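You operate a simulated robot arm through the tools that you are given. There is no shell and no other tool. Be economical: measure what you need, move in short steps, check, and stop when the job is done.

Carry out the task below with a simulated robot arm. There is one attempt and no reset: what you move stays moved.

TASK
Swap the blue collar on the fixture for the orange one.
Fine: screw FREE first, TIGHT after; the blue collar goes on the bench.
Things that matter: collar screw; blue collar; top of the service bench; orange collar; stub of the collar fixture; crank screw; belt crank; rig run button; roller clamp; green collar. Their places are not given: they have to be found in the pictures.

It is judged by the outcome, as a careful person would: the job done as asked, and still so three seconds after it is handed in. It fails if anything else is knocked over, pushed out of place, dropped, spilled or broken.

THE ROBOT
A 7-joint arm with a two-finger parallel gripper, fixed in place. Base frame: the origin is at the foot of the arm, x ahead of it, y to its left, z up; the work surface is at about z = 86. Lengths are in cm, angles in degrees, forces in N, time in s.
With the tool pointing down near the work surface it reaches from about 24 to 68 cm from the base axis. Its first joint turns from -66.0 to 66.0 degrees. Payload 2.4 kg.
Tool frame: the origin (TCP) lies between the finger pads and is the grasp point; the fingertips stand 3 cm ahead of it; z points along the fingers, y is the line along which they close. The gripper opens to 9.4 cm. The fingers are 2.8 cm wide and 1 cm thick; the gripper's body (5 by 9.6 cm) begins 5.5 cm behind the TCP.
Orientation is told as [roll, pitch, yaw] about the base's x, y, z axes, in that order, counted from this pose: with the fingers straight down and closing along the base's y, the tool's x points along the base's -x, its y along +y and its z along -z.

THE INTERFACE
- The arm moves only by the tool apply_moves. Its argument "increments" is a list of rows, each an object (a shift or turn left out is 0, a gripper value left out holds the last) with "delta_pos": the shift along the tool's x, y, z in cm, a list of three; "rotation": the turn, a rotation vector about the tool's x, y, z in degrees, a list of three; "gripper": the gripper command, from -1 (shut) to 1 (fully open), values between in proportion. In form: [{"delta_pos": [x, y, z], "rotation": [rx, ry, rz], "gripper": gripper}, ...]. A call has 1 to 10 rows; each row is the pose to reach, as a shift and turn from the pose commanded when the call began, along the tool's axes at that moment. A row lasts 0.2 s, in which the tool goes at most 5 cm and 8.6 degrees; a call with a longer step from one row to the next is refused whole, and so is a gripper value outside its range. A pose out of reach is approached as far as the arm can. The call stops where the force on the tool passes 40 N (or 10 N more than at its start, if that is more) or the arm is blocked; 0.2 s more then pass. The fingers move at their own pace (about 15.3 cm/s each) and stop on an object; they squeeze with about 29 N. The grip force told is the motor's: it shows also when the fingers shut on nothing. Time passes only in rows, and 0.2 s behind the last, so rows that repeat a pose let the fingers close. It gives the time, the measured TCP pose, the force on the tool (base axes), the opening and the grip force at its end, in the units of the frame above (readings bear some noise), and new pictures: "show" is both (left out), scene, wrist or none.
- Cameras (640 x 400 px; columns grow to the right, rows downward): "scene" is fixed at [2.14, 45.78, 145.42]; the picture's right is [-0.91, -0.42, 0.00], its down [-0.20, 0.43, -0.88] and it looks along [0.37, -0.80, -0.48] (base axes); focal length 267 px, centre (320, 200). "wrist" rides on the gripper at [-3.7, 0, -5.8] in the tool frame; the picture's right is [0.00, -1.00, 0.00], its down [0.97, 0.00, -0.24] and it looks along [0.24, 0.00, 0.97] (tool axes); focal length 218 px, centre (320, 200).
- probe_pixels(camera, pixels): for up to 12 pixels [column, row] of the newest picture of that camera ("zoom" is the newest enlarged one), the place [x, y, z] in the base frame of the surface seen there, good to about 0.2 cm. No time passes.
- inspect(camera, box): a new picture of the part [left, top, right, bottom] of that camera's present view, enlarged. No time passes.
- sign_off(): hands the job in; it is judged then, once.

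Work in short steps. Measure before you move; look again where a grasp or a placing could have gone wrong, and mend it. You have 80 turns and 120 pictures in all, those below and enlarged ones among them. Open the gripper and draw the arm clear of the work before you hand the job in, unless the task says otherwise; then end with one line.

The tools are called by a JSON object that holds its "fn" and its "kwargs". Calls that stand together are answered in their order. apply_moves: Moves the arm, as the interface text tells. Its arguments: {"type":"object","properties":{"increments":{"type":"array"},"show":{"type":"string","enum":["both","scene","wrist","none"]}},"required":["increments"]} The other tools are called the same way: probe_pixels (camera, pixels) gives the place of the surface under pixels of a picture; inspect (camera, box) takes an enlarged picture of a part of a camera's view; sign_off () hands the job in.

At the start:

```text
time: 0.0
tool_pos: [35.79, 1.01, 123.17]
ee_rot: [-0.1, -0.1, 0.0]
contact_force: [-0.8, -0.1, 0.4]
opening: 9.4
finger_force: 0.0
```

scene: 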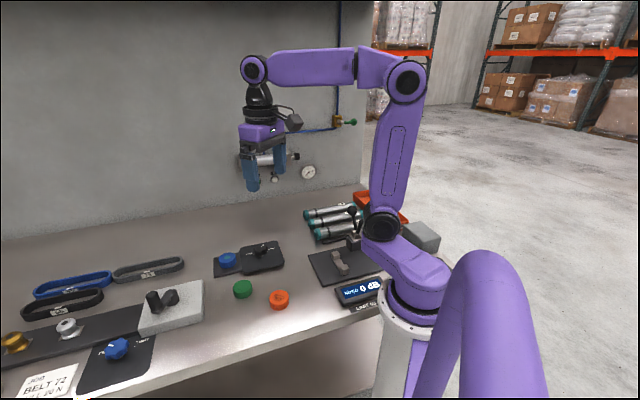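
wrist: 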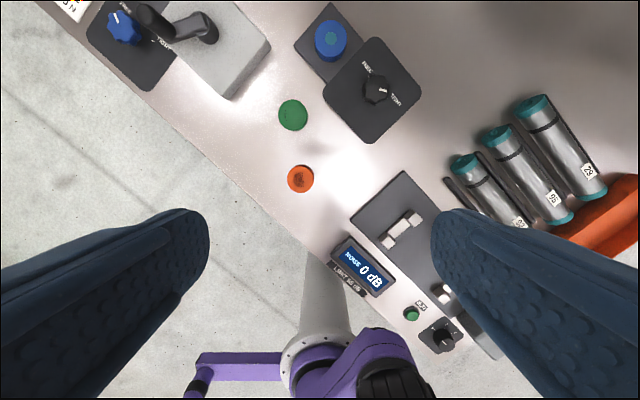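

The blue collar is at wrist (331,40) with a black knob plate (377,90); orange at (300,178). I'll enlarge and probe.

{"fn": "inspect", "kwargs": {"camera": "wrist", "box": [270, 0, 430, 200]}}

{"fn": "inspect", "kwargs": {"camera": "scene", "box": [200, 230, 320, 320]}}

{"fn": "probe_pixels", "kwargs": {"camera": "wrist", "pixels": [[331, 40], [331, 25], [316, 40], [346, 40], [377, 92], [300, 178], [290, 178], [312, 178], [293, 114], [340, 110], [300, 60], [400, 100]]}}

{"fn": "probe_pixels", "kwargs": {"camera": "scene", "pixels": [[227, 257], [227, 268], [262, 247], [262, 254], [242, 285], [279, 295], [279, 304], [242, 293], [270, 270], [250, 310], [225, 275], [300, 250]]}}

```text
2.00 times, centred on (350, 100) of wrist
```

zoom: 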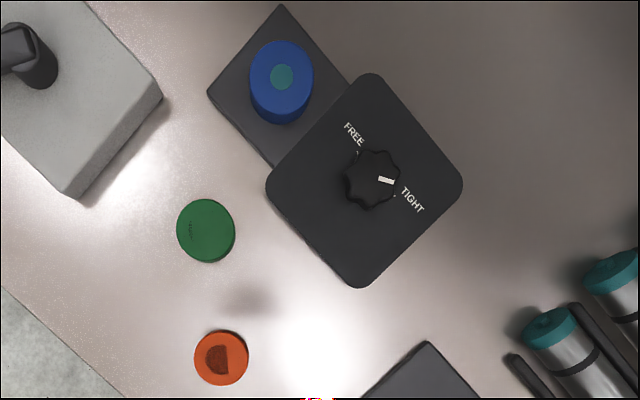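

```text
4.44 times, centred on (260, 275) of scene
```

zoom: 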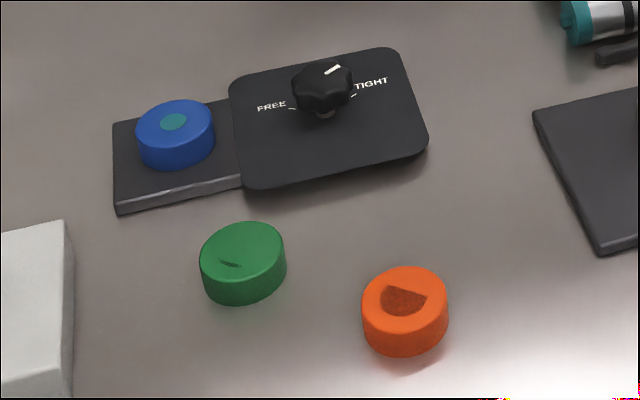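

```text
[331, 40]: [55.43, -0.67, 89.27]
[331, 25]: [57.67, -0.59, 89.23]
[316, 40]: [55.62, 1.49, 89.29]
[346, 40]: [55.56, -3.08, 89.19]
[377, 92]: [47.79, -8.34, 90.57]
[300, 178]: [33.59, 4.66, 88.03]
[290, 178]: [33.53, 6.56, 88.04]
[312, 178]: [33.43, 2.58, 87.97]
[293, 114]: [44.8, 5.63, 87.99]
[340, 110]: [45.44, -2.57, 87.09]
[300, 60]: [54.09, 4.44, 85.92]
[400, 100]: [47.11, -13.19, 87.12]
```

```text
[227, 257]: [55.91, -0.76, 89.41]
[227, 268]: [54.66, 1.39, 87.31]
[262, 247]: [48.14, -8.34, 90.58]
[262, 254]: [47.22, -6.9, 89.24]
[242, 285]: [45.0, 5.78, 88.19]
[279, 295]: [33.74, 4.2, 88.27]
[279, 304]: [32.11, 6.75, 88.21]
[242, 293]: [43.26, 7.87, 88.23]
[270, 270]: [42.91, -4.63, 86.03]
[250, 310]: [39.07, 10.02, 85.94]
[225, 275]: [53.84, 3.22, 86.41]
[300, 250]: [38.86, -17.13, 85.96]
```

The screw's pointer stands at TIGHT; I move above the knob for a closer look (height ~104).

{"fn": "apply_moves", "kwargs": {"increments": [{"delta_pos": [-2.4, -1.9, 3.6]}, {"delta_pos": [-4.8, -3.7, 6.4]}, {"delta_pos": [-7.2, -5.6, 9.8]}, {"delta_pos": [-9.6, -7.4, 13]}, {"delta_pos": [-12, -9.3, 16]}, {"delta_pos": [-12, -9.3, 18]}, {"delta_pos": [-12, -9.3, 18]}]}}

```text
time: 1.6
tool_pos: [47.8, -8.27, 105.13]
ee_rot: [-0.1, 0.0, 0.0]
contact_force: [0.8, -0.1, 0.5]
opening: 9.39
finger_force: 0.0
```

scene: 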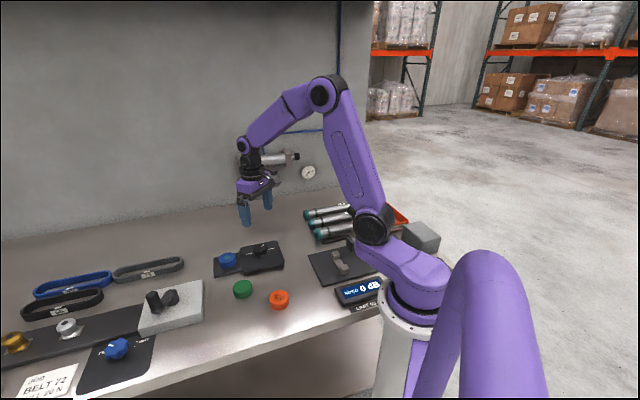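
wrist: 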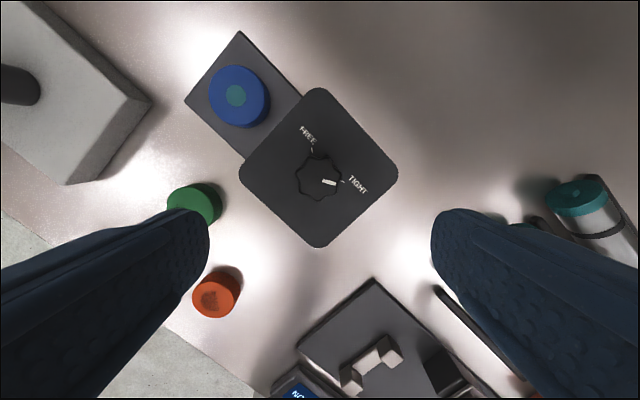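

{"fn": "inspect", "kwargs": {"camera": "wrist", "box": [180, 30, 400, 240]}}

{"fn": "inspect", "kwargs": {"camera": "wrist", "box": [160, 160, 280, 330]}}

{"fn": "inspect", "kwargs": {"camera": "wrist", "box": [200, 55, 280, 135]}}

{"fn": "probe_pixels", "kwargs": {"camera": "wrist", "pixels": [[318, 178], [300, 178], [338, 178], [318, 160], [318, 196], [323, 182], [336, 180], [312, 150], [345, 181], [318, 90], [395, 172], [243, 172]]}}

```text
1.90 times, centred on (290, 135) of wrist
```

zoom: 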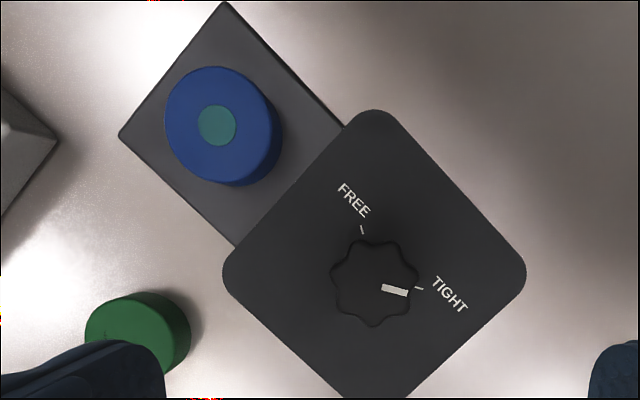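

```text
2.35 times, centred on (220, 245) of wrist
```

zoom: 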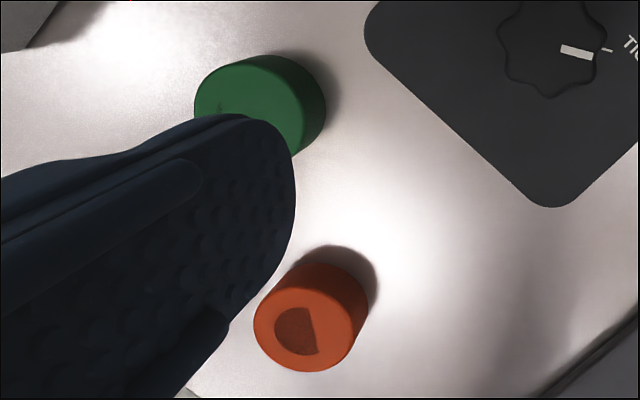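

```text
5.00 times, centred on (240, 95) of wrist
```

zoom: 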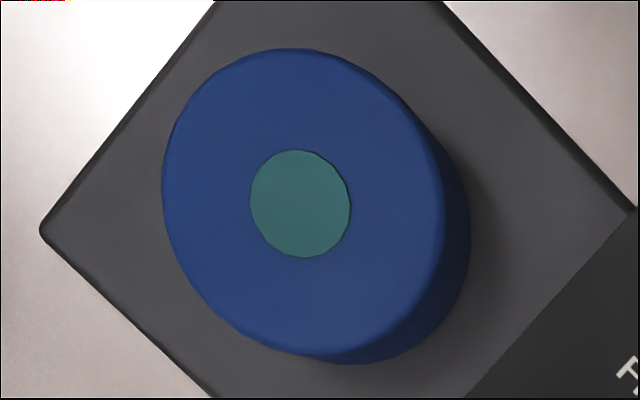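

```text
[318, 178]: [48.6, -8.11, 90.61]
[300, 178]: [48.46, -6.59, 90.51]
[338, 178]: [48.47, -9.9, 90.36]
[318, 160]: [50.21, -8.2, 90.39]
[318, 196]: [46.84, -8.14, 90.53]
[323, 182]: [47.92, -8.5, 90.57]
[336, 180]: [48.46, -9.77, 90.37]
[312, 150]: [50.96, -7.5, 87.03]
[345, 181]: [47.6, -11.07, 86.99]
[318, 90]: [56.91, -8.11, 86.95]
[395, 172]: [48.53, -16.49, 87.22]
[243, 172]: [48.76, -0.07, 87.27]
```

The screw's centre is about (48.5,-8.2), top 90.5, with the TIGHT tick at -107° and FREE at +15°, so freeing it takes ~122° CCW from above. I pre-turn the tool 60° the other way above the knob.

{"fn": "apply_moves", "kwargs": {"increments": [{"delta_pos": [-0.7, 0, 0], "rotation": [0, 0, 8.5]}, {"delta_pos": [-0.7, 0, 1], "rotation": [0, 0, 17]}, {"delta_pos": [-0.7, 0, 3], "rotation": [0, 0, 25.5]}, {"delta_pos": [-0.7, 0, 5], "rotation": [0, 0, 34]}, {"delta_pos": [-0.7, 0, 7], "rotation": [0, 0, 42.5]}, {"delta_pos": [-0.7, 0, 8], "rotation": [0, 0, 51]}, {"delta_pos": [-0.7, 0, 8], "rotation": [0, 0, 59]}, {"delta_pos": [-0.7, 0, 8], "rotation": [0, 0, 62]}, {"delta_pos": [-0.7, 0, 8], "rotation": [0, 0, 62]}]}}

```text
time: 3.6
tool_pos: [48.53, -8.33, 97.07]
ee_rot: [0.0, 0.0, -62.1]
contact_force: [0.2, 0.6, -0.2]
opening: 9.41
finger_force: 0.1
```

scene: 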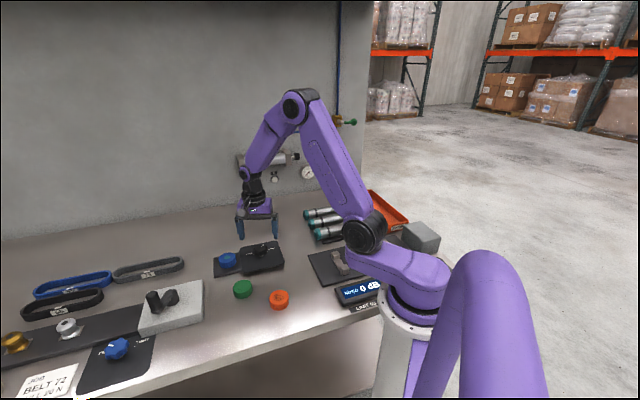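
wrist: 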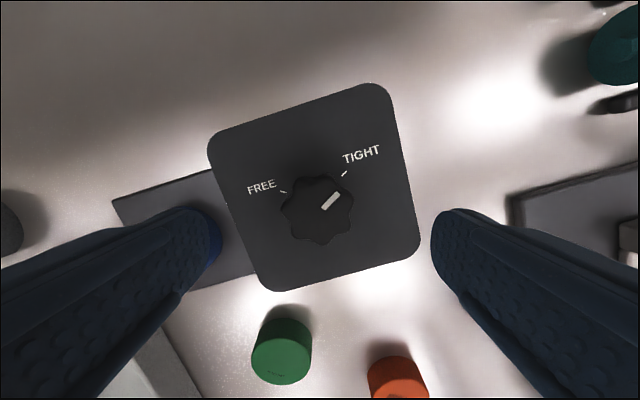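

{"fn": "inspect", "kwargs": {"camera": "wrist", "box": [240, 130, 400, 260]}}

{"fn": "probe_pixels", "kwargs": {"camera": "wrist", "pixels": [[323, 208], [338, 194], [344, 174], [284, 192], [283, 210], [354, 210], [318, 176], [318, 243], [347, 171], [281, 190], [341, 177], [286, 193]]}}

```text
3.08 times, centred on (320, 195) of wrist
```

zoom: 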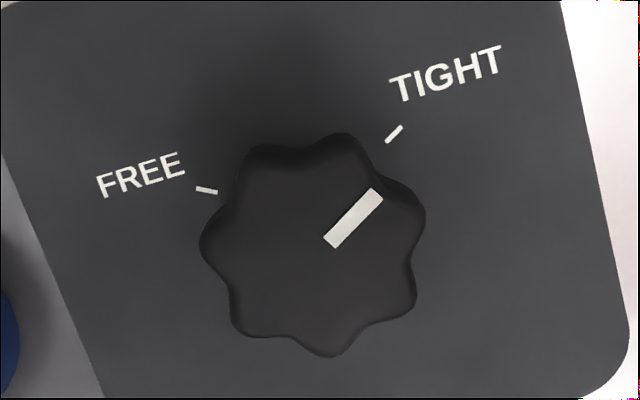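

```text
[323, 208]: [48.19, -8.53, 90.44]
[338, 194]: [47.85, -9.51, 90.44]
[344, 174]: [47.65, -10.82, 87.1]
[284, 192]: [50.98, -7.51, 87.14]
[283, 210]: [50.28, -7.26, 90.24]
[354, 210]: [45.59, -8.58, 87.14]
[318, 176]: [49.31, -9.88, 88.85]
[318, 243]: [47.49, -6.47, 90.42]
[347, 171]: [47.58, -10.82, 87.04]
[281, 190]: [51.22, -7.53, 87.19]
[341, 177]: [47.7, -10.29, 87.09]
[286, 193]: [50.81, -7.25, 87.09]
```

The axis is under the TCP (48.5,-8.3). I descend 6.3 cm and close on the knob.

{"fn": "apply_moves", "kwargs": {"increments": [{"delta_pos": [0, 0, 3]}, {"delta_pos": [0, 0, 5]}, {"delta_pos": [0, 0, 6.3]}, {"delta_pos": [0, 0, 6.3]}, {"delta_pos": [0, 0, 6.3], "gripper": -1}, {"delta_pos": [0, 0, 6.3], "gripper": -1}, {"delta_pos": [0, 0, 6.3], "gripper": -1}]}}

```text
time: 5.2
tool_pos: [48.5, -8.2, 90.87]
ee_rot: [0.0, 0.0, -62.0]
contact_force: [1.3, 5.8, -5.7]
opening: 4.23
finger_force: 45.3
```

scene: 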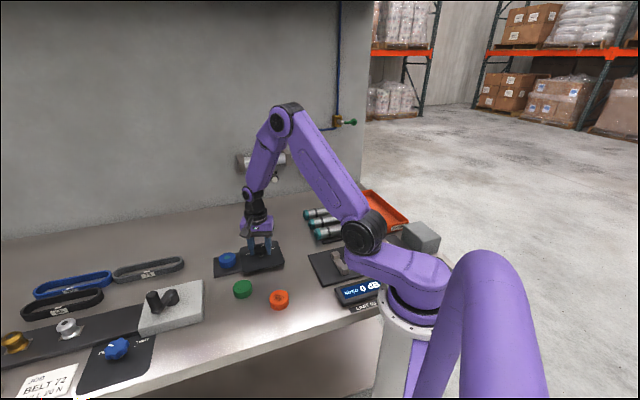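
wrist: 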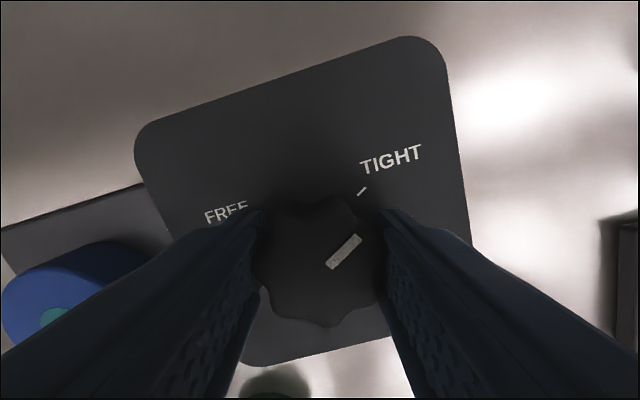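

Gripped with the pointer still near TIGHT; I turn CCW (negative about tool z) in two calls.

{"fn": "apply_moves", "kwargs": {"increments": [{"rotation": [0, 0, -8]}, {"rotation": [0, 0, -16]}, {"rotation": [0, 0, -24]}, {"rotation": [0, 0, -32]}, {"rotation": [0, 0, -40]}, {"rotation": [0, 0, -48]}, {"rotation": [0, 0, -56]}, {"rotation": [0, 0, -62]}, {"rotation": [0, 0, -62]}], "show": "wrist"}}

```text
time: 7.2
tool_pos: [48.5, -8.1, 90.78]
ee_rot: [0.0, -0.1, 0.4]
contact_force: [10.5, 22.1, -11.0]
opening: 4.18
finger_force: 44.9
```

wrist: 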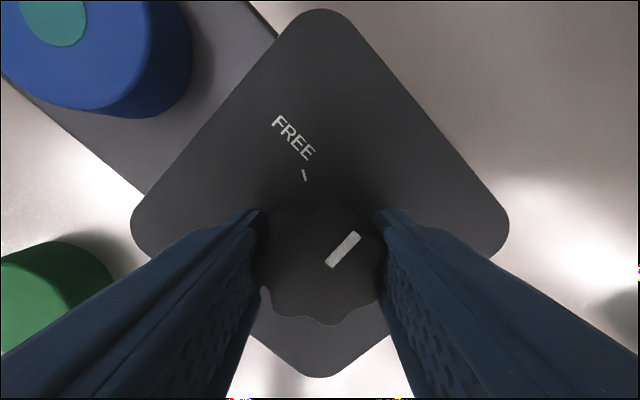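

The knob follows. A 22 N side force in +y shows that the commanded centre is slightly off, so I ease it +0.15 in y and turn the rest.

{"fn": "apply_moves", "kwargs": {"increments": [{"delta_pos": [0, 0.15, 0]}, {"delta_pos": [0, 0.15, 0], "rotation": [0, 0, -8]}, {"delta_pos": [0, 0.15, 0], "rotation": [0, 0, -16]}, {"delta_pos": [0, 0.15, 0], "rotation": [0, 0, -24]}, {"delta_pos": [0, 0.15, 0], "rotation": [0, 0, -32]}, {"delta_pos": [0, 0.15, 0], "rotation": [0, 0, -40]}, {"delta_pos": [0, 0.15, 0], "rotation": [0, 0, -48]}, {"delta_pos": [0, 0.15, 0], "rotation": [0, 0, -56]}, {"delta_pos": [0, 0.15, 0], "rotation": [0, 0, -60]}, {"delta_pos": [0, 0.15, 0], "rotation": [0, 0, -60]}], "show": "wrist"}}

```text
time: 9.4
tool_pos: [48.43, -8.18, 90.86]
ee_rot: [0.0, 0.0, 60.0]
contact_force: [-0.5, 8.4, 6.9]
opening: 4.22
finger_force: 45.1
```

wrist: 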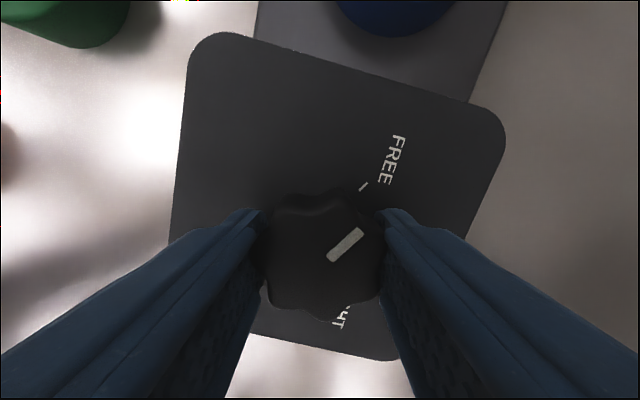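

The pointer now lies to the FREE tick as it did to TIGHT. I release, rise, and look.

{"fn": "apply_moves", "kwargs": {"increments": [{"gripper": 1}, {"gripper": 1}, {"delta_pos": [0, 0, -4], "gripper": 1}, {"delta_pos": [0, 0, -8], "gripper": 1}, {"delta_pos": [0, 0, -8], "gripper": 1}]}}

{"fn": "inspect", "kwargs": {"camera": "wrist", "box": [240, 130, 400, 260]}}

```text
time: 10.6
tool_pos: [48.33, -8.01, 98.77]
ee_rot: [0.0, 0.0, 60.0]
contact_force: [-0.5, -0.1, -0.1]
opening: 9.42
finger_force: 0.1
```

scene: 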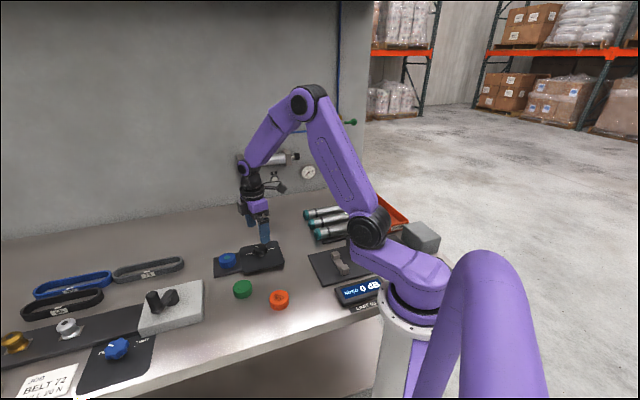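
wrist: 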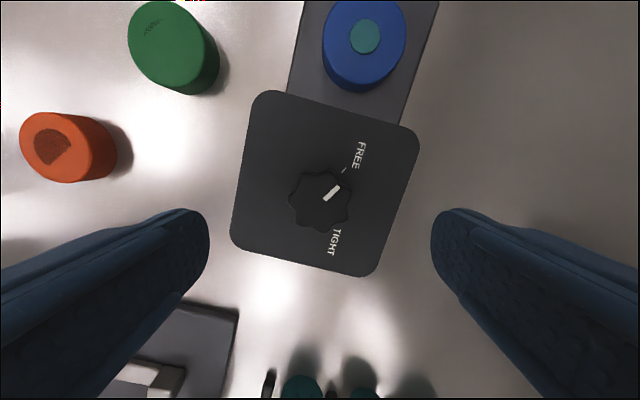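

```text
3.08 times, centred on (320, 195) of wrist
```

zoom: 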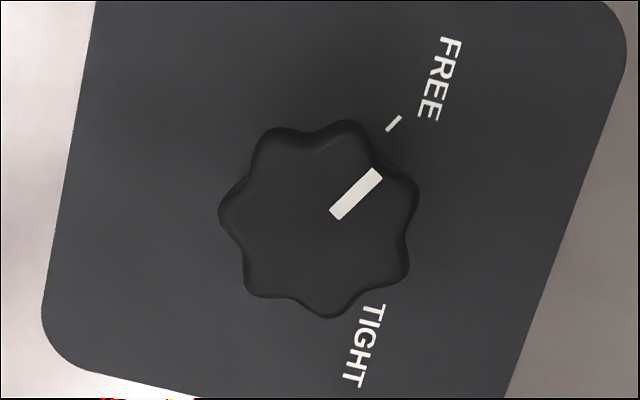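

The screw is FREE. I check the blue collar, the stub and the orange collar's bore from here.

{"fn": "probe_pixels", "kwargs": {"camera": "wrist", "pixels": [[365, 37], [325, 40], [405, 40], [365, 3], [365, 75], [335, 15], [50, 148], [35, 140], [25, 140], [88, 150], [55, 180], [153, 27]]}}

{"fn": "inspect", "kwargs": {"camera": "wrist", "box": [0, 90, 140, 190]}}

{"fn": "inspect", "kwargs": {"camera": "wrist", "box": [120, 0, 230, 100]}}

{"fn": "inspect", "kwargs": {"camera": "scene", "box": [200, 240, 300, 310]}}

```text
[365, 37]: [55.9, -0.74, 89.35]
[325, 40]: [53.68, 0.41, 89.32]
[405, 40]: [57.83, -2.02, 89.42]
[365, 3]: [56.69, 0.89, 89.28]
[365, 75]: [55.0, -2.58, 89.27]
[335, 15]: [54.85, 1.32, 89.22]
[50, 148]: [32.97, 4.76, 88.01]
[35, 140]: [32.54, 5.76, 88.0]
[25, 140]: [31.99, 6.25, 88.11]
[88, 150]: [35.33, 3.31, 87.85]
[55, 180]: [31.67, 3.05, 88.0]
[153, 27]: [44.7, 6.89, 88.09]
```

```text
4.00 times, centred on (70, 140) of wrist
```

zoom: 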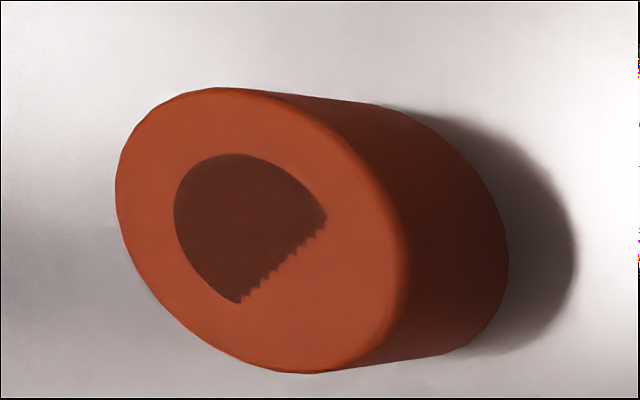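

```text
4.00 times, centred on (175, 50) of wrist
```

zoom: 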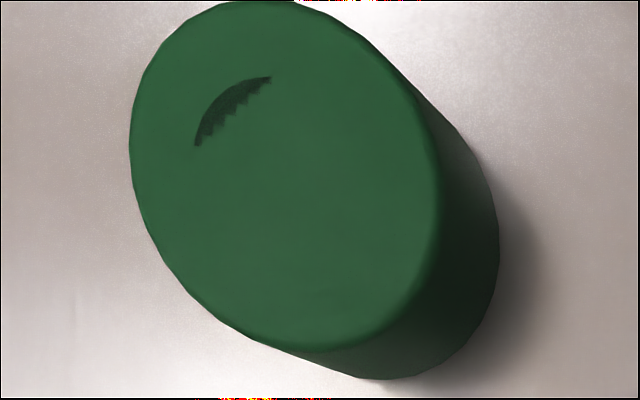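

```text
5.71 times, centred on (250, 275) of scene
```

zoom: 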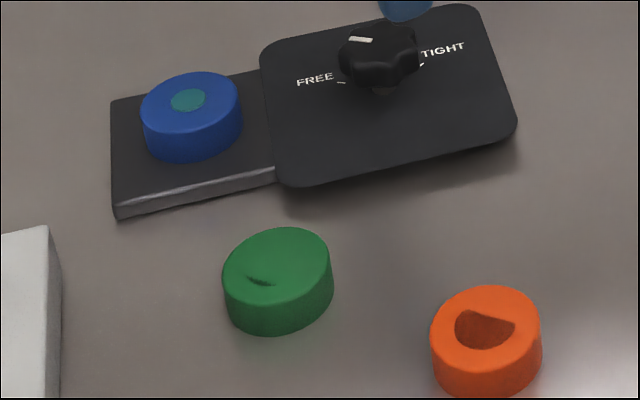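

The dark patches have serrated edges, so they are round bore marks half-hidden by rendering, and the stub is round too. I move above the blue collar (~(55.75,-0.8)) with the fingers closing perpendicular to the knob line.

{"fn": "apply_moves", "kwargs": {"increments": [{"delta_pos": [-3.3, -0.9, 0], "rotation": [0, 0, 7]}, {"delta_pos": [-6.6, -1.9, 0], "rotation": [0, 0, 13]}, {"delta_pos": [-9.94, -2.81, 0], "rotation": [0, 0, 13]}, {"delta_pos": [-9.94, -2.81, 1], "rotation": [0, 0, 13]}]}}

{"fn": "inspect", "kwargs": {"camera": "wrist", "box": [240, 140, 400, 260]}}

{"fn": "probe_pixels", "kwargs": {"camera": "scene", "pixels": [[262, 220], [275, 228], [288, 235], [250, 200], [290, 220]]}}

```text
time: 11.6
tool_pos: [55.78, -0.82, 97.91]
ee_rot: [0.0, 0.0, 47.0]
contact_force: [0.5, -0.5, 0.4]
opening: 9.42
finger_force: 0.1
```

scene: 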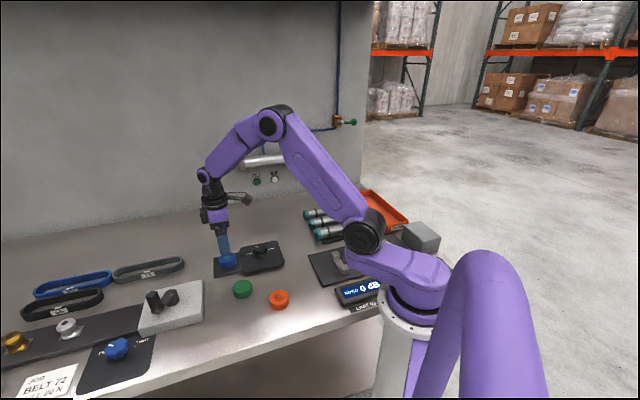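
wrist: 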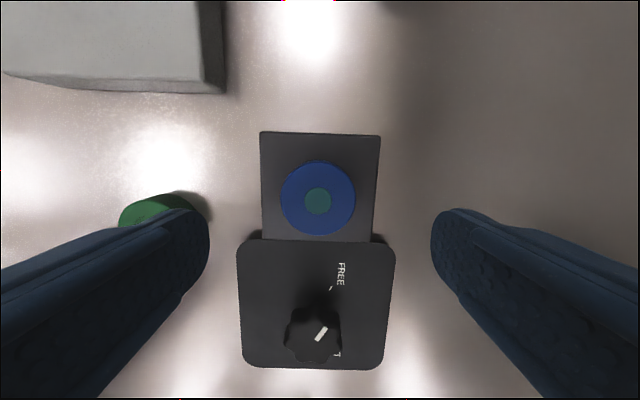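

```text
3.33 times, centred on (320, 200) of wrist
```

zoom: 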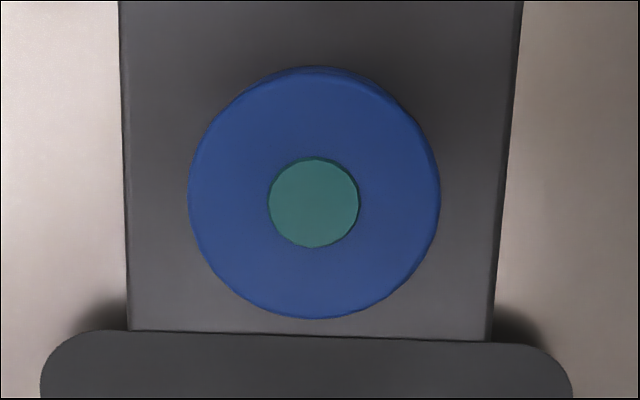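

```text
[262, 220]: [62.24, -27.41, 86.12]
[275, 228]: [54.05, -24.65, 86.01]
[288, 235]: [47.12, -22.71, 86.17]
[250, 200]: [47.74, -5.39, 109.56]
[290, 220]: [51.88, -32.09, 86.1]
```

{"fn": "probe_pixels", "kwargs": {"camera": "wrist", "pixels": [[272, 150], [365, 150], [272, 225], [365, 220], [280, 198], [355, 198], [318, 163], [318, 232], [310, 200], [326, 200], [318, 192], [318, 212]]}}

```text
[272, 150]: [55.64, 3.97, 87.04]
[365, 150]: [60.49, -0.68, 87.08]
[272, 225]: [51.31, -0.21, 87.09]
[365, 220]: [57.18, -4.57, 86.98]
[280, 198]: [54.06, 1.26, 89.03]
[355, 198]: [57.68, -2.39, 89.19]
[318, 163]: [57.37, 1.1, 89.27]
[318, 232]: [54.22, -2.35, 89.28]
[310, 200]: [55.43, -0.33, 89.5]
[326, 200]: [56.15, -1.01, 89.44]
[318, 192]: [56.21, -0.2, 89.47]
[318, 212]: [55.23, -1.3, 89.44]
```

Collar centre (55.8,-0.65), plate 87.05, top 89.3. I descend with the fingertips at ~87.4 and grip.

{"fn": "apply_moves", "kwargs": {"increments": [{"delta_pos": [-0.12, 0.12, 3]}, {"delta_pos": [-0.12, 0.12, 6]}, {"delta_pos": [-0.12, 0.12, 7.5]}, {"delta_pos": [-0.12, 0.12, 7.5]}, {"delta_pos": [-0.12, 0.12, 7.5], "gripper": -1}, {"delta_pos": [-0.12, 0.12, 7.5], "gripper": -1}, {"delta_pos": [-0.12, 0.12, 7.5], "gripper": -1}], "show": "wrist"}}

```text
time: 13.2
tool_pos: [55.87, -0.69, 90.38]
ee_rot: [0.0, -0.1, 47.0]
contact_force: [-0.4, 0.0, -0.7]
opening: 5.04
finger_force: 29.2
```

wrist: 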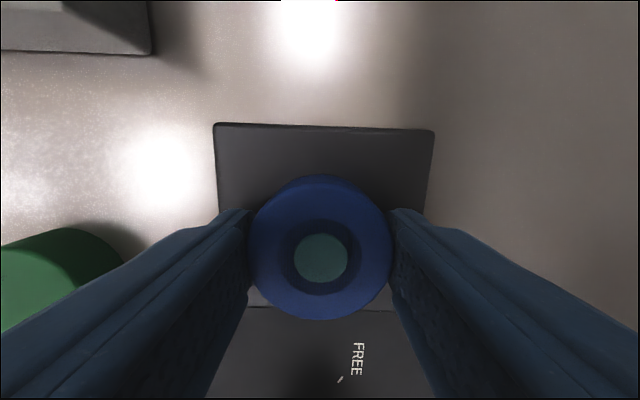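

Gripped squarely (5.04 cm). Lift straight up slowly.

{"fn": "apply_moves", "kwargs": {"increments": [{"delta_pos": [0, 0, -0.7]}, {"delta_pos": [0, 0, -1.5]}, {"delta_pos": [0, 0, -3]}, {"delta_pos": [0, 0, -5]}, {"delta_pos": [0, 0, -7]}, {"delta_pos": [0, 0, -7]}]}}

```text
time: 14.6
tool_pos: [55.85, -0.75, 97.34]
ee_rot: [0.1, 0.0, 46.9]
contact_force: [0.3, 0.1, -0.9]
opening: 5.01
finger_force: 29.0
```

scene: 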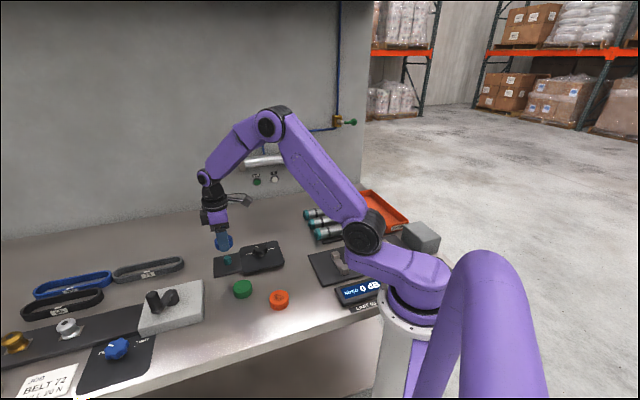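
wrist: 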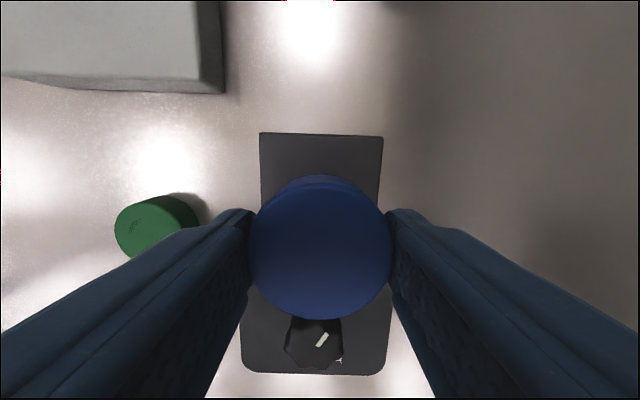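

The collar is off. I carry it to the clear bench at about (61,-13).

{"fn": "apply_moves", "kwargs": {"increments": [{"delta_pos": [1.4, -3, 0]}, {"delta_pos": [2.7, -6, 0]}, {"delta_pos": [4.1, -9, 0]}, {"delta_pos": [5.44, -12.12, 0]}, {"delta_pos": [5.44, -12.12, 2]}, {"delta_pos": [5.44, -12.12, 4]}, {"delta_pos": [5.44, -12.12, 4]}]}}

```text
time: 16.2
tool_pos: [61.13, -13.04, 93.31]
ee_rot: [0.0, 0.0, 47.0]
contact_force: [0.5, 0.4, -0.6]
opening: 5.03
finger_force: 28.3
```

scene: 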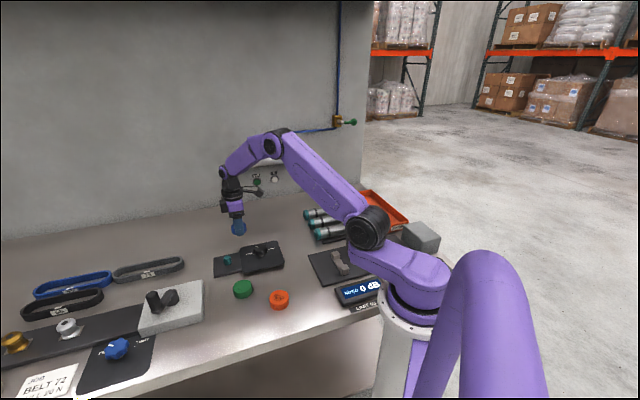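
wrist: 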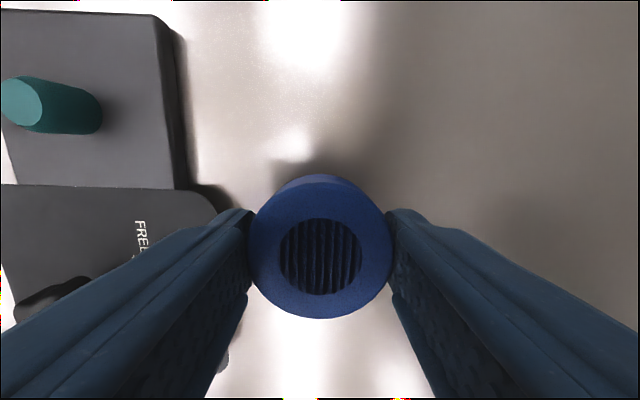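

Clear of the plates. Lower 3.9 cm to touch the bench at 86.05.

{"fn": "apply_moves", "kwargs": {"increments": [{"delta_pos": [0, 0, 2]}, {"delta_pos": [0, 0, 3.3]}, {"delta_pos": [0, 0, 3.75]}, {"delta_pos": [0, 0, 3.9]}, {"delta_pos": [0, 0, 3.9]}], "show": "wrist"}}

```text
time: 17.4
tool_pos: [61.06, -13.04, 89.46]
ee_rot: [0.0, -0.1, 47.1]
contact_force: [0.1, 0.4, -0.2]
opening: 5.03
finger_force: 28.9
```

wrist: 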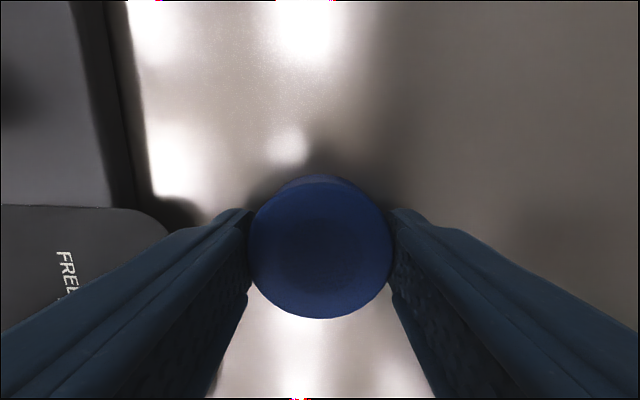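

Barely off contact; lower slightly more until it touches, then release and rise.

{"fn": "apply_moves", "kwargs": {"increments": [{"delta_pos": [0, 0, 0.12]}, {"delta_pos": [0, 0, 0.12]}, {"delta_pos": [0, 0, 0.12], "gripper": 0.36}, {"delta_pos": [0, 0, 0.12], "gripper": 0.36}, {"delta_pos": [0, 0, -2], "gripper": 0.36}, {"delta_pos": [0, 0, -5], "gripper": 0.36}, {"delta_pos": [0, 0, -9], "gripper": 0.36}, {"delta_pos": [0, 0, -9], "gripper": 1}]}}

{"fn": "inspect", "kwargs": {"camera": "scene", "box": [200, 210, 300, 310]}}

```text
time: 19.2
tool_pos: [61.13, -13.1, 98.39]
ee_rot: [0.0, 0.0, 47.0]
contact_force: [-0.2, -0.5, 0.0]
opening: 9.4
finger_force: 0.1
```

scene: 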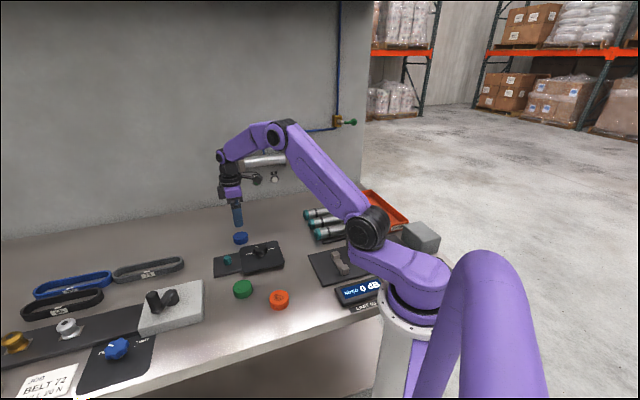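
wrist: 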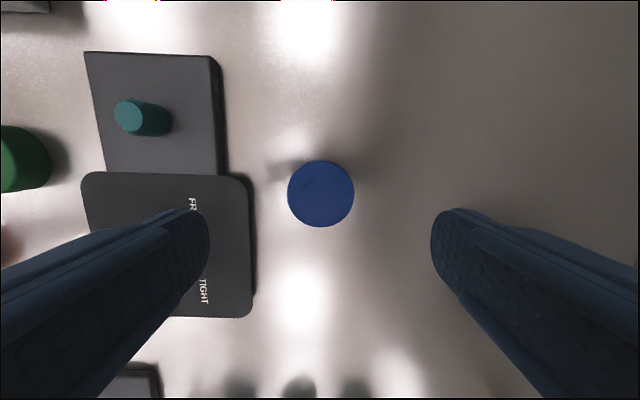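

```text
4.00 times, centred on (250, 260) of scene
```

zoom: 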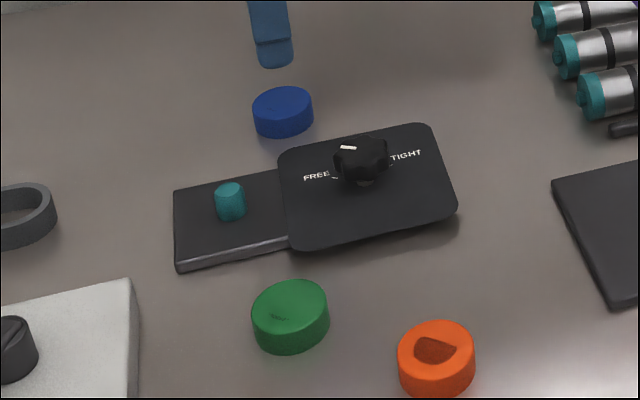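

Blue stands on the bench, and the stub is bare and round. I record the stub's place, then go above orange.

{"fn": "probe_pixels", "kwargs": {"camera": "wrist", "pixels": [[128, 117], [116, 117], [141, 117], [128, 103], [128, 131]]}}

{"fn": "apply_moves", "kwargs": {"increments": [{"delta_pos": [0.8, 4.6, -1]}, {"delta_pos": [1.7, 9.2, -2]}, {"delta_pos": [2.5, 13.8, -2]}, {"delta_pos": [3.4, 18.4, -2]}, {"delta_pos": [4.2, 23, -2]}, {"delta_pos": [5.1, 27.6, -2]}, {"delta_pos": [5.9, 32.1, -2]}, {"delta_pos": [5.9, 32.1, 0]}, {"delta_pos": [5.9, 32.1, 0]}]}}

{"fn": "inspect", "kwargs": {"camera": "wrist", "box": [240, 140, 400, 260]}}

```text
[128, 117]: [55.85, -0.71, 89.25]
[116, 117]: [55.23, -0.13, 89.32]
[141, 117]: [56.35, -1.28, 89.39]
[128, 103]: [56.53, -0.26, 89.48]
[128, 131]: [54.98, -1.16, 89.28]
```

```text
time: 21.2
tool_pos: [33.47, 4.58, 98.47]
ee_rot: [0.0, 0.1, 47.0]
contact_force: [-0.2, -0.5, -0.4]
opening: 9.41
finger_force: 0.2
```

scene: 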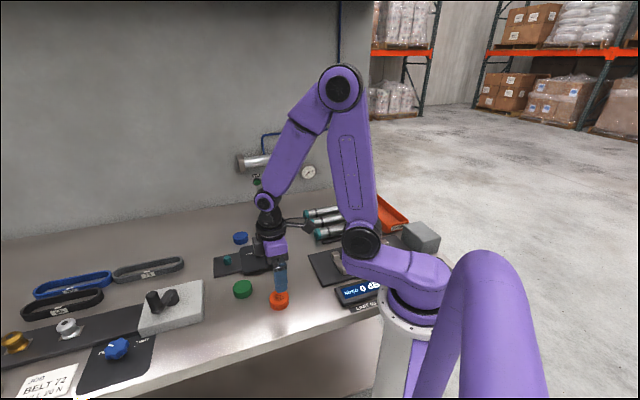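
wrist: 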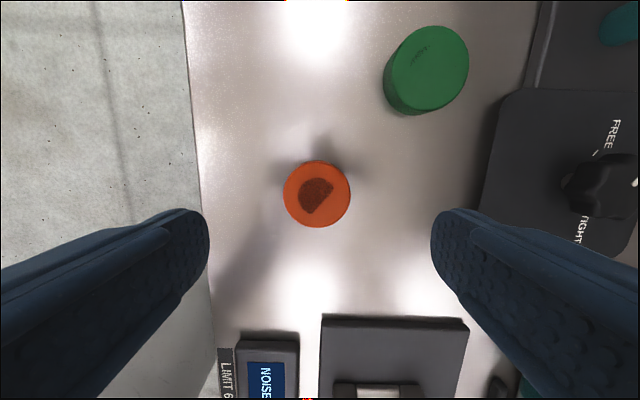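

```text
3.33 times, centred on (320, 200) of wrist
```

zoom: 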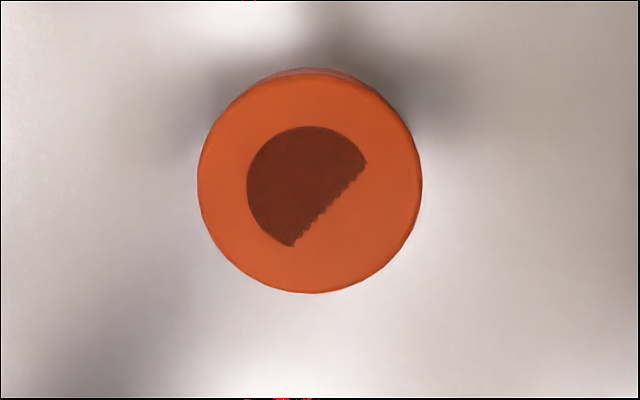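

{"fn": "probe_pixels", "kwargs": {"camera": "wrist", "pixels": [[286, 195], [348, 195], [317, 164], [317, 225], [294, 172], [340, 172], [294, 217], [340, 217]]}}

```text
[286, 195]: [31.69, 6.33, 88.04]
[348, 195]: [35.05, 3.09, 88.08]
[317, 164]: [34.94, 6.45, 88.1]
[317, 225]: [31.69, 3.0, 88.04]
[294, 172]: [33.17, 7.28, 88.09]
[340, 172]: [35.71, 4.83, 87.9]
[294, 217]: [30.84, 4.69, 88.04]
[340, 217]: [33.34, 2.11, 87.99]
```

Orange centre is (33.3,4.72). I shift +0.22 in tool y, descend 9.15 and grip.

{"fn": "apply_moves", "kwargs": {"increments": [{"delta_pos": [0, 0.22, 4]}, {"delta_pos": [0, 0.22, 7.5]}, {"delta_pos": [0, 0.22, 9.1]}, {"delta_pos": [0, 0.22, 9.15]}, {"delta_pos": [0, 0.22, 9.15], "gripper": -1}, {"delta_pos": [0, 0.22, 9.15], "gripper": -1}, {"delta_pos": [0, 0.22, 9.15], "gripper": -1}], "show": "wrist"}}

```text
time: 22.8
tool_pos: [33.23, 4.73, 89.18]
ee_rot: [0.0, 0.0, 47.0]
contact_force: [0.2, -0.1, -0.5]
opening: 5.04
finger_force: 28.6
```

wrist: 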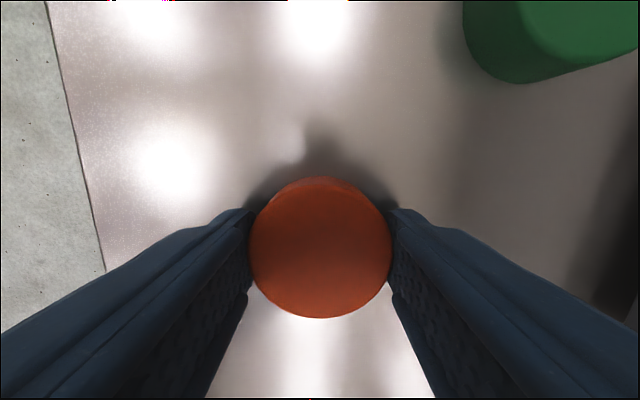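

Gripped centred, same diameter as blue. Lift 9 and carry above the stub at (55.85,-0.70).

{"fn": "apply_moves", "kwargs": {"increments": [{"delta_pos": [0, 0, -2]}, {"delta_pos": [0, 0, -5]}, {"delta_pos": [0, 0, -9]}, {"delta_pos": [-2.3, -4, -9]}, {"delta_pos": [-4.6, -8.1, -9]}, {"delta_pos": [-6.9, -12.2, -9]}, {"delta_pos": [-9.2, -16.2, -9]}, {"delta_pos": [-11.44, -20.22, -9]}, {"delta_pos": [-11.44, -20.22, -9]}, {"delta_pos": [-11.44, -20.22, -9]}]}}

```text
time: 25.0
tool_pos: [56.17, -0.84, 98.37]
ee_rot: [0.0, 0.0, 47.0]
contact_force: [-0.3, 0.2, -0.5]
opening: 5.03
finger_force: 28.8
```

scene: 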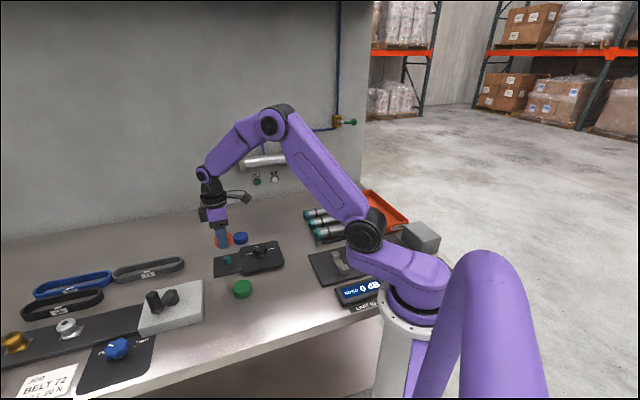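
wrist: 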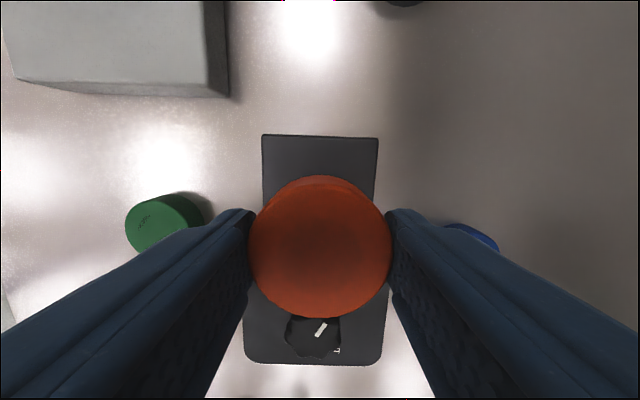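

Measured (56.17,-0.84) disagrees slightly with the picture (plate centre column 320, as before), so I descend 3 with no shift and read again.

{"fn": "apply_moves", "kwargs": {"increments": [{"delta_pos": [0.06, 0.1, 2]}, {"delta_pos": [0.06, 0.1, 4]}, {"delta_pos": [0.06, 0.1, 4]}, {"delta_pos": [0.06, 0.1, 4]}]}}

{"fn": "inspect", "kwargs": {"camera": "scene", "box": [195, 220, 265, 290]}}

{"fn": "probe_pixels", "kwargs": {"camera": "wrist", "pixels": [[320, 190], [320, 310], [260, 250], [385, 250]]}}

```text
time: 26.0
tool_pos: [55.9, -0.81, 94.13]
ee_rot: [0.0, -0.1, 47.0]
contact_force: [-0.2, 0.3, -0.5]
opening: 5.06
finger_force: 29.0
```

scene: 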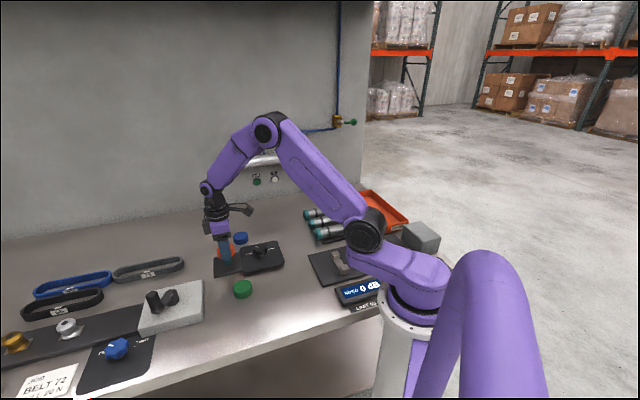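
wrist: 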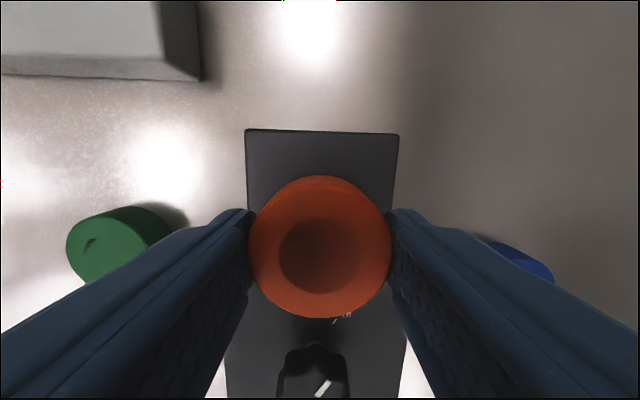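

```text
5.71 times, centred on (230, 255) of scene
```

zoom: 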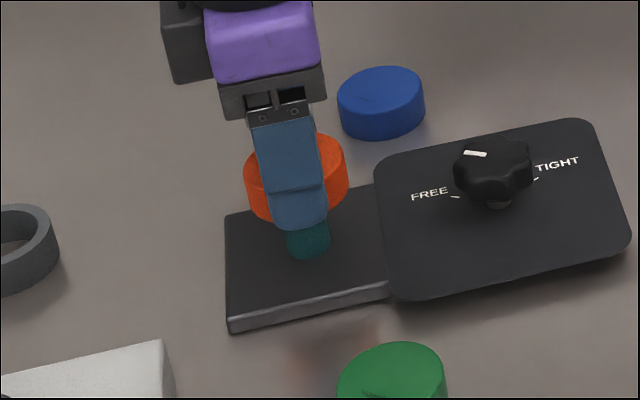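

```text
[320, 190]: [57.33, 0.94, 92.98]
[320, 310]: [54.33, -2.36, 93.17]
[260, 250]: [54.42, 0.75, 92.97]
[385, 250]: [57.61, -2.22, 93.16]
```

Collar centre (55.9,-0.72) is over the stub (55.8,-0.68). I lower slowly onto it.

{"fn": "apply_moves", "kwargs": {"increments": [{"delta_pos": [0, 0.07, 1]}, {"delta_pos": [0, 0.07, 1.6]}, {"delta_pos": [0, 0.07, 2.1]}, {"delta_pos": [0, 0.07, 2.6]}, {"delta_pos": [0, 0.07, 3.1]}, {"delta_pos": [0, 0.07, 3.6]}, {"delta_pos": [0, 0.07, 3.85]}, {"delta_pos": [0, 0.07, 3.85]}]}}

{"fn": "inspect", "kwargs": {"camera": "scene", "box": [195, 220, 265, 290]}}

```text
time: 27.8
tool_pos: [55.72, -0.74, 90.56]
ee_rot: [0.0, 0.1, 47.0]
contact_force: [0.7, -0.1, 1.9]
opening: 5.04
finger_force: 28.9
```

scene: 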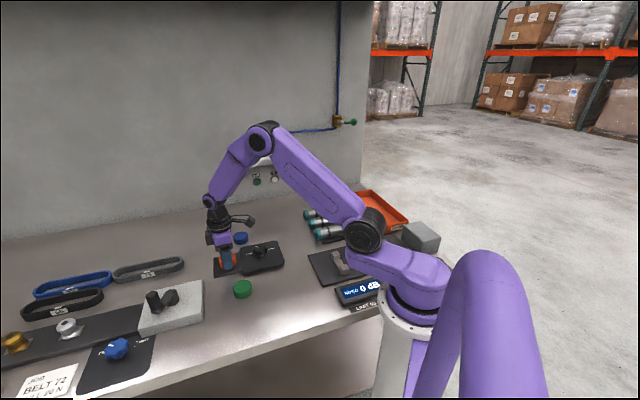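
wrist: 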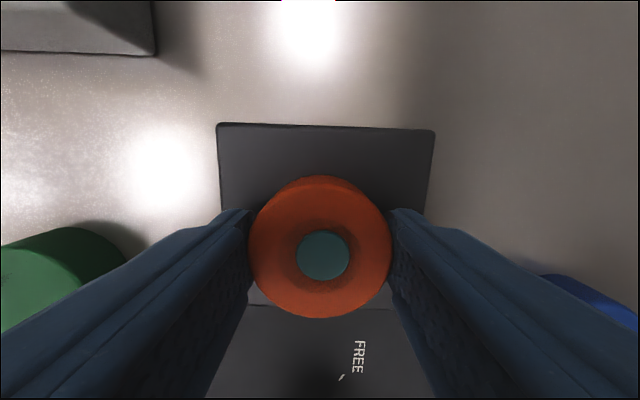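

```text
5.71 times, centred on (230, 255) of scene
```

zoom: 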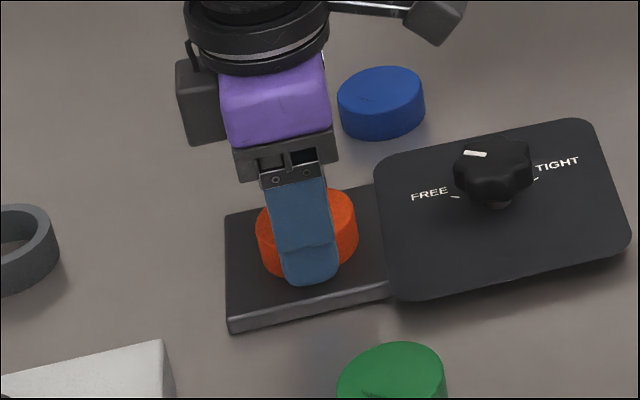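

The stub is through the bore and force is low. About 0.3 cm remains, so I keep lowering until contact.

{"fn": "apply_moves", "kwargs": {"increments": [{"delta_pos": [0, 0, 0.15]}, {"delta_pos": [0, 0, 0.3]}, {"delta_pos": [0, 0, 0.4]}, {"delta_pos": [0, 0, 0.4]}], "show": "wrist"}}

{"fn": "probe_pixels", "kwargs": {"camera": "wrist", "pixels": [[270, 250], [372, 250], [320, 195], [320, 305], [321, 255], [270, 150]]}}

```text
time: 28.8
tool_pos: [55.78, -0.64, 90.15]
ee_rot: [-0.1, -0.1, 47.0]
contact_force: [-5.3, 1.6, 37.9]
opening: 5.02
finger_force: 29.5
```

wrist: 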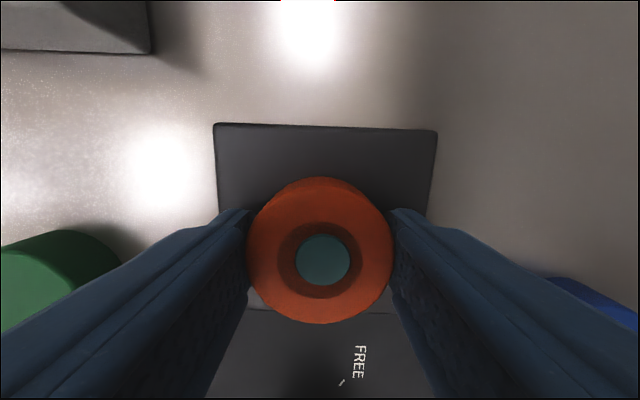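

```text
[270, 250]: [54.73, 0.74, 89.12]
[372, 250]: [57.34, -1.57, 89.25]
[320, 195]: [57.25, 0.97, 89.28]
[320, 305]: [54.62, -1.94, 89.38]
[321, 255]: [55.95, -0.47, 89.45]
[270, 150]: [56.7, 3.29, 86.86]
```

Seated on the plate (38 N up, top ~89.2). I ease off, release, and rise.

{"fn": "apply_moves", "kwargs": {"increments": [{"delta_pos": [0, 0, -0.15]}, {"delta_pos": [0, 0, -0.15], "gripper": 0.6}, {"delta_pos": [0, 0, -0.15], "gripper": 1}, {"delta_pos": [0, 0, -3], "gripper": 1}, {"delta_pos": [0, 0, -7.7], "gripper": 1}, {"delta_pos": [0, 0, -7.7], "gripper": 1}]}}

{"fn": "inspect", "kwargs": {"camera": "scene", "box": [195, 220, 295, 300]}}

{"fn": "probe_pixels", "kwargs": {"camera": "wrist", "pixels": [[290, 198], [346, 198], [318, 170], [318, 226], [318, 202]]}}

```text
time: 30.2
tool_pos: [55.6, -0.62, 97.77]
ee_rot: [0.0, 0.1, 47.0]
contact_force: [0.1, 0.7, 0.4]
opening: 9.41
finger_force: 0.1
```

scene: 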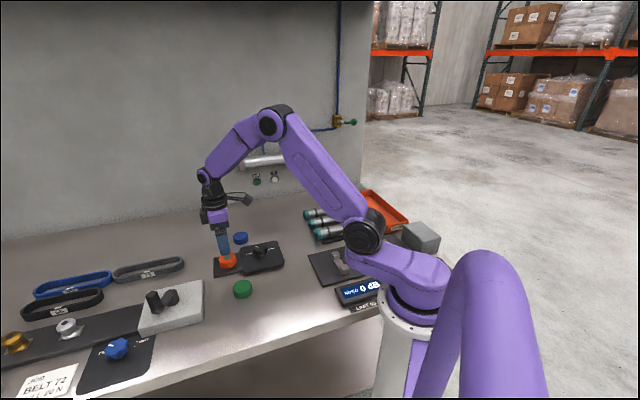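
wrist: 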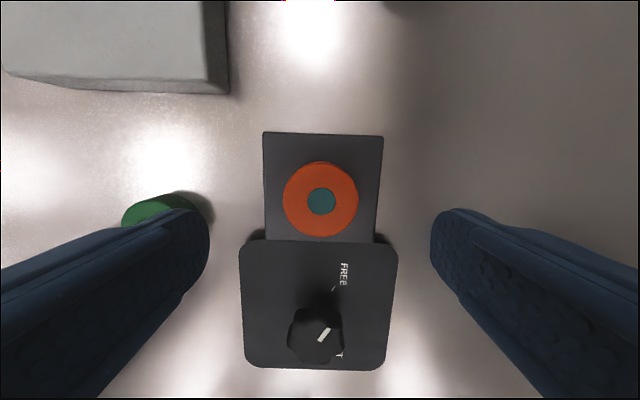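

```text
5.00 times, centred on (245, 260) of scene
```

zoom: 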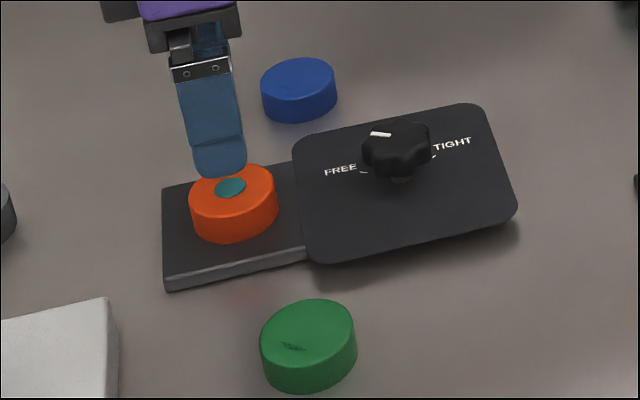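

```text
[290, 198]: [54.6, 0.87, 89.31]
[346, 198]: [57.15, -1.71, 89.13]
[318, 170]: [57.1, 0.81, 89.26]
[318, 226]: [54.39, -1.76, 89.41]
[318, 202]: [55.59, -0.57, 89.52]
```

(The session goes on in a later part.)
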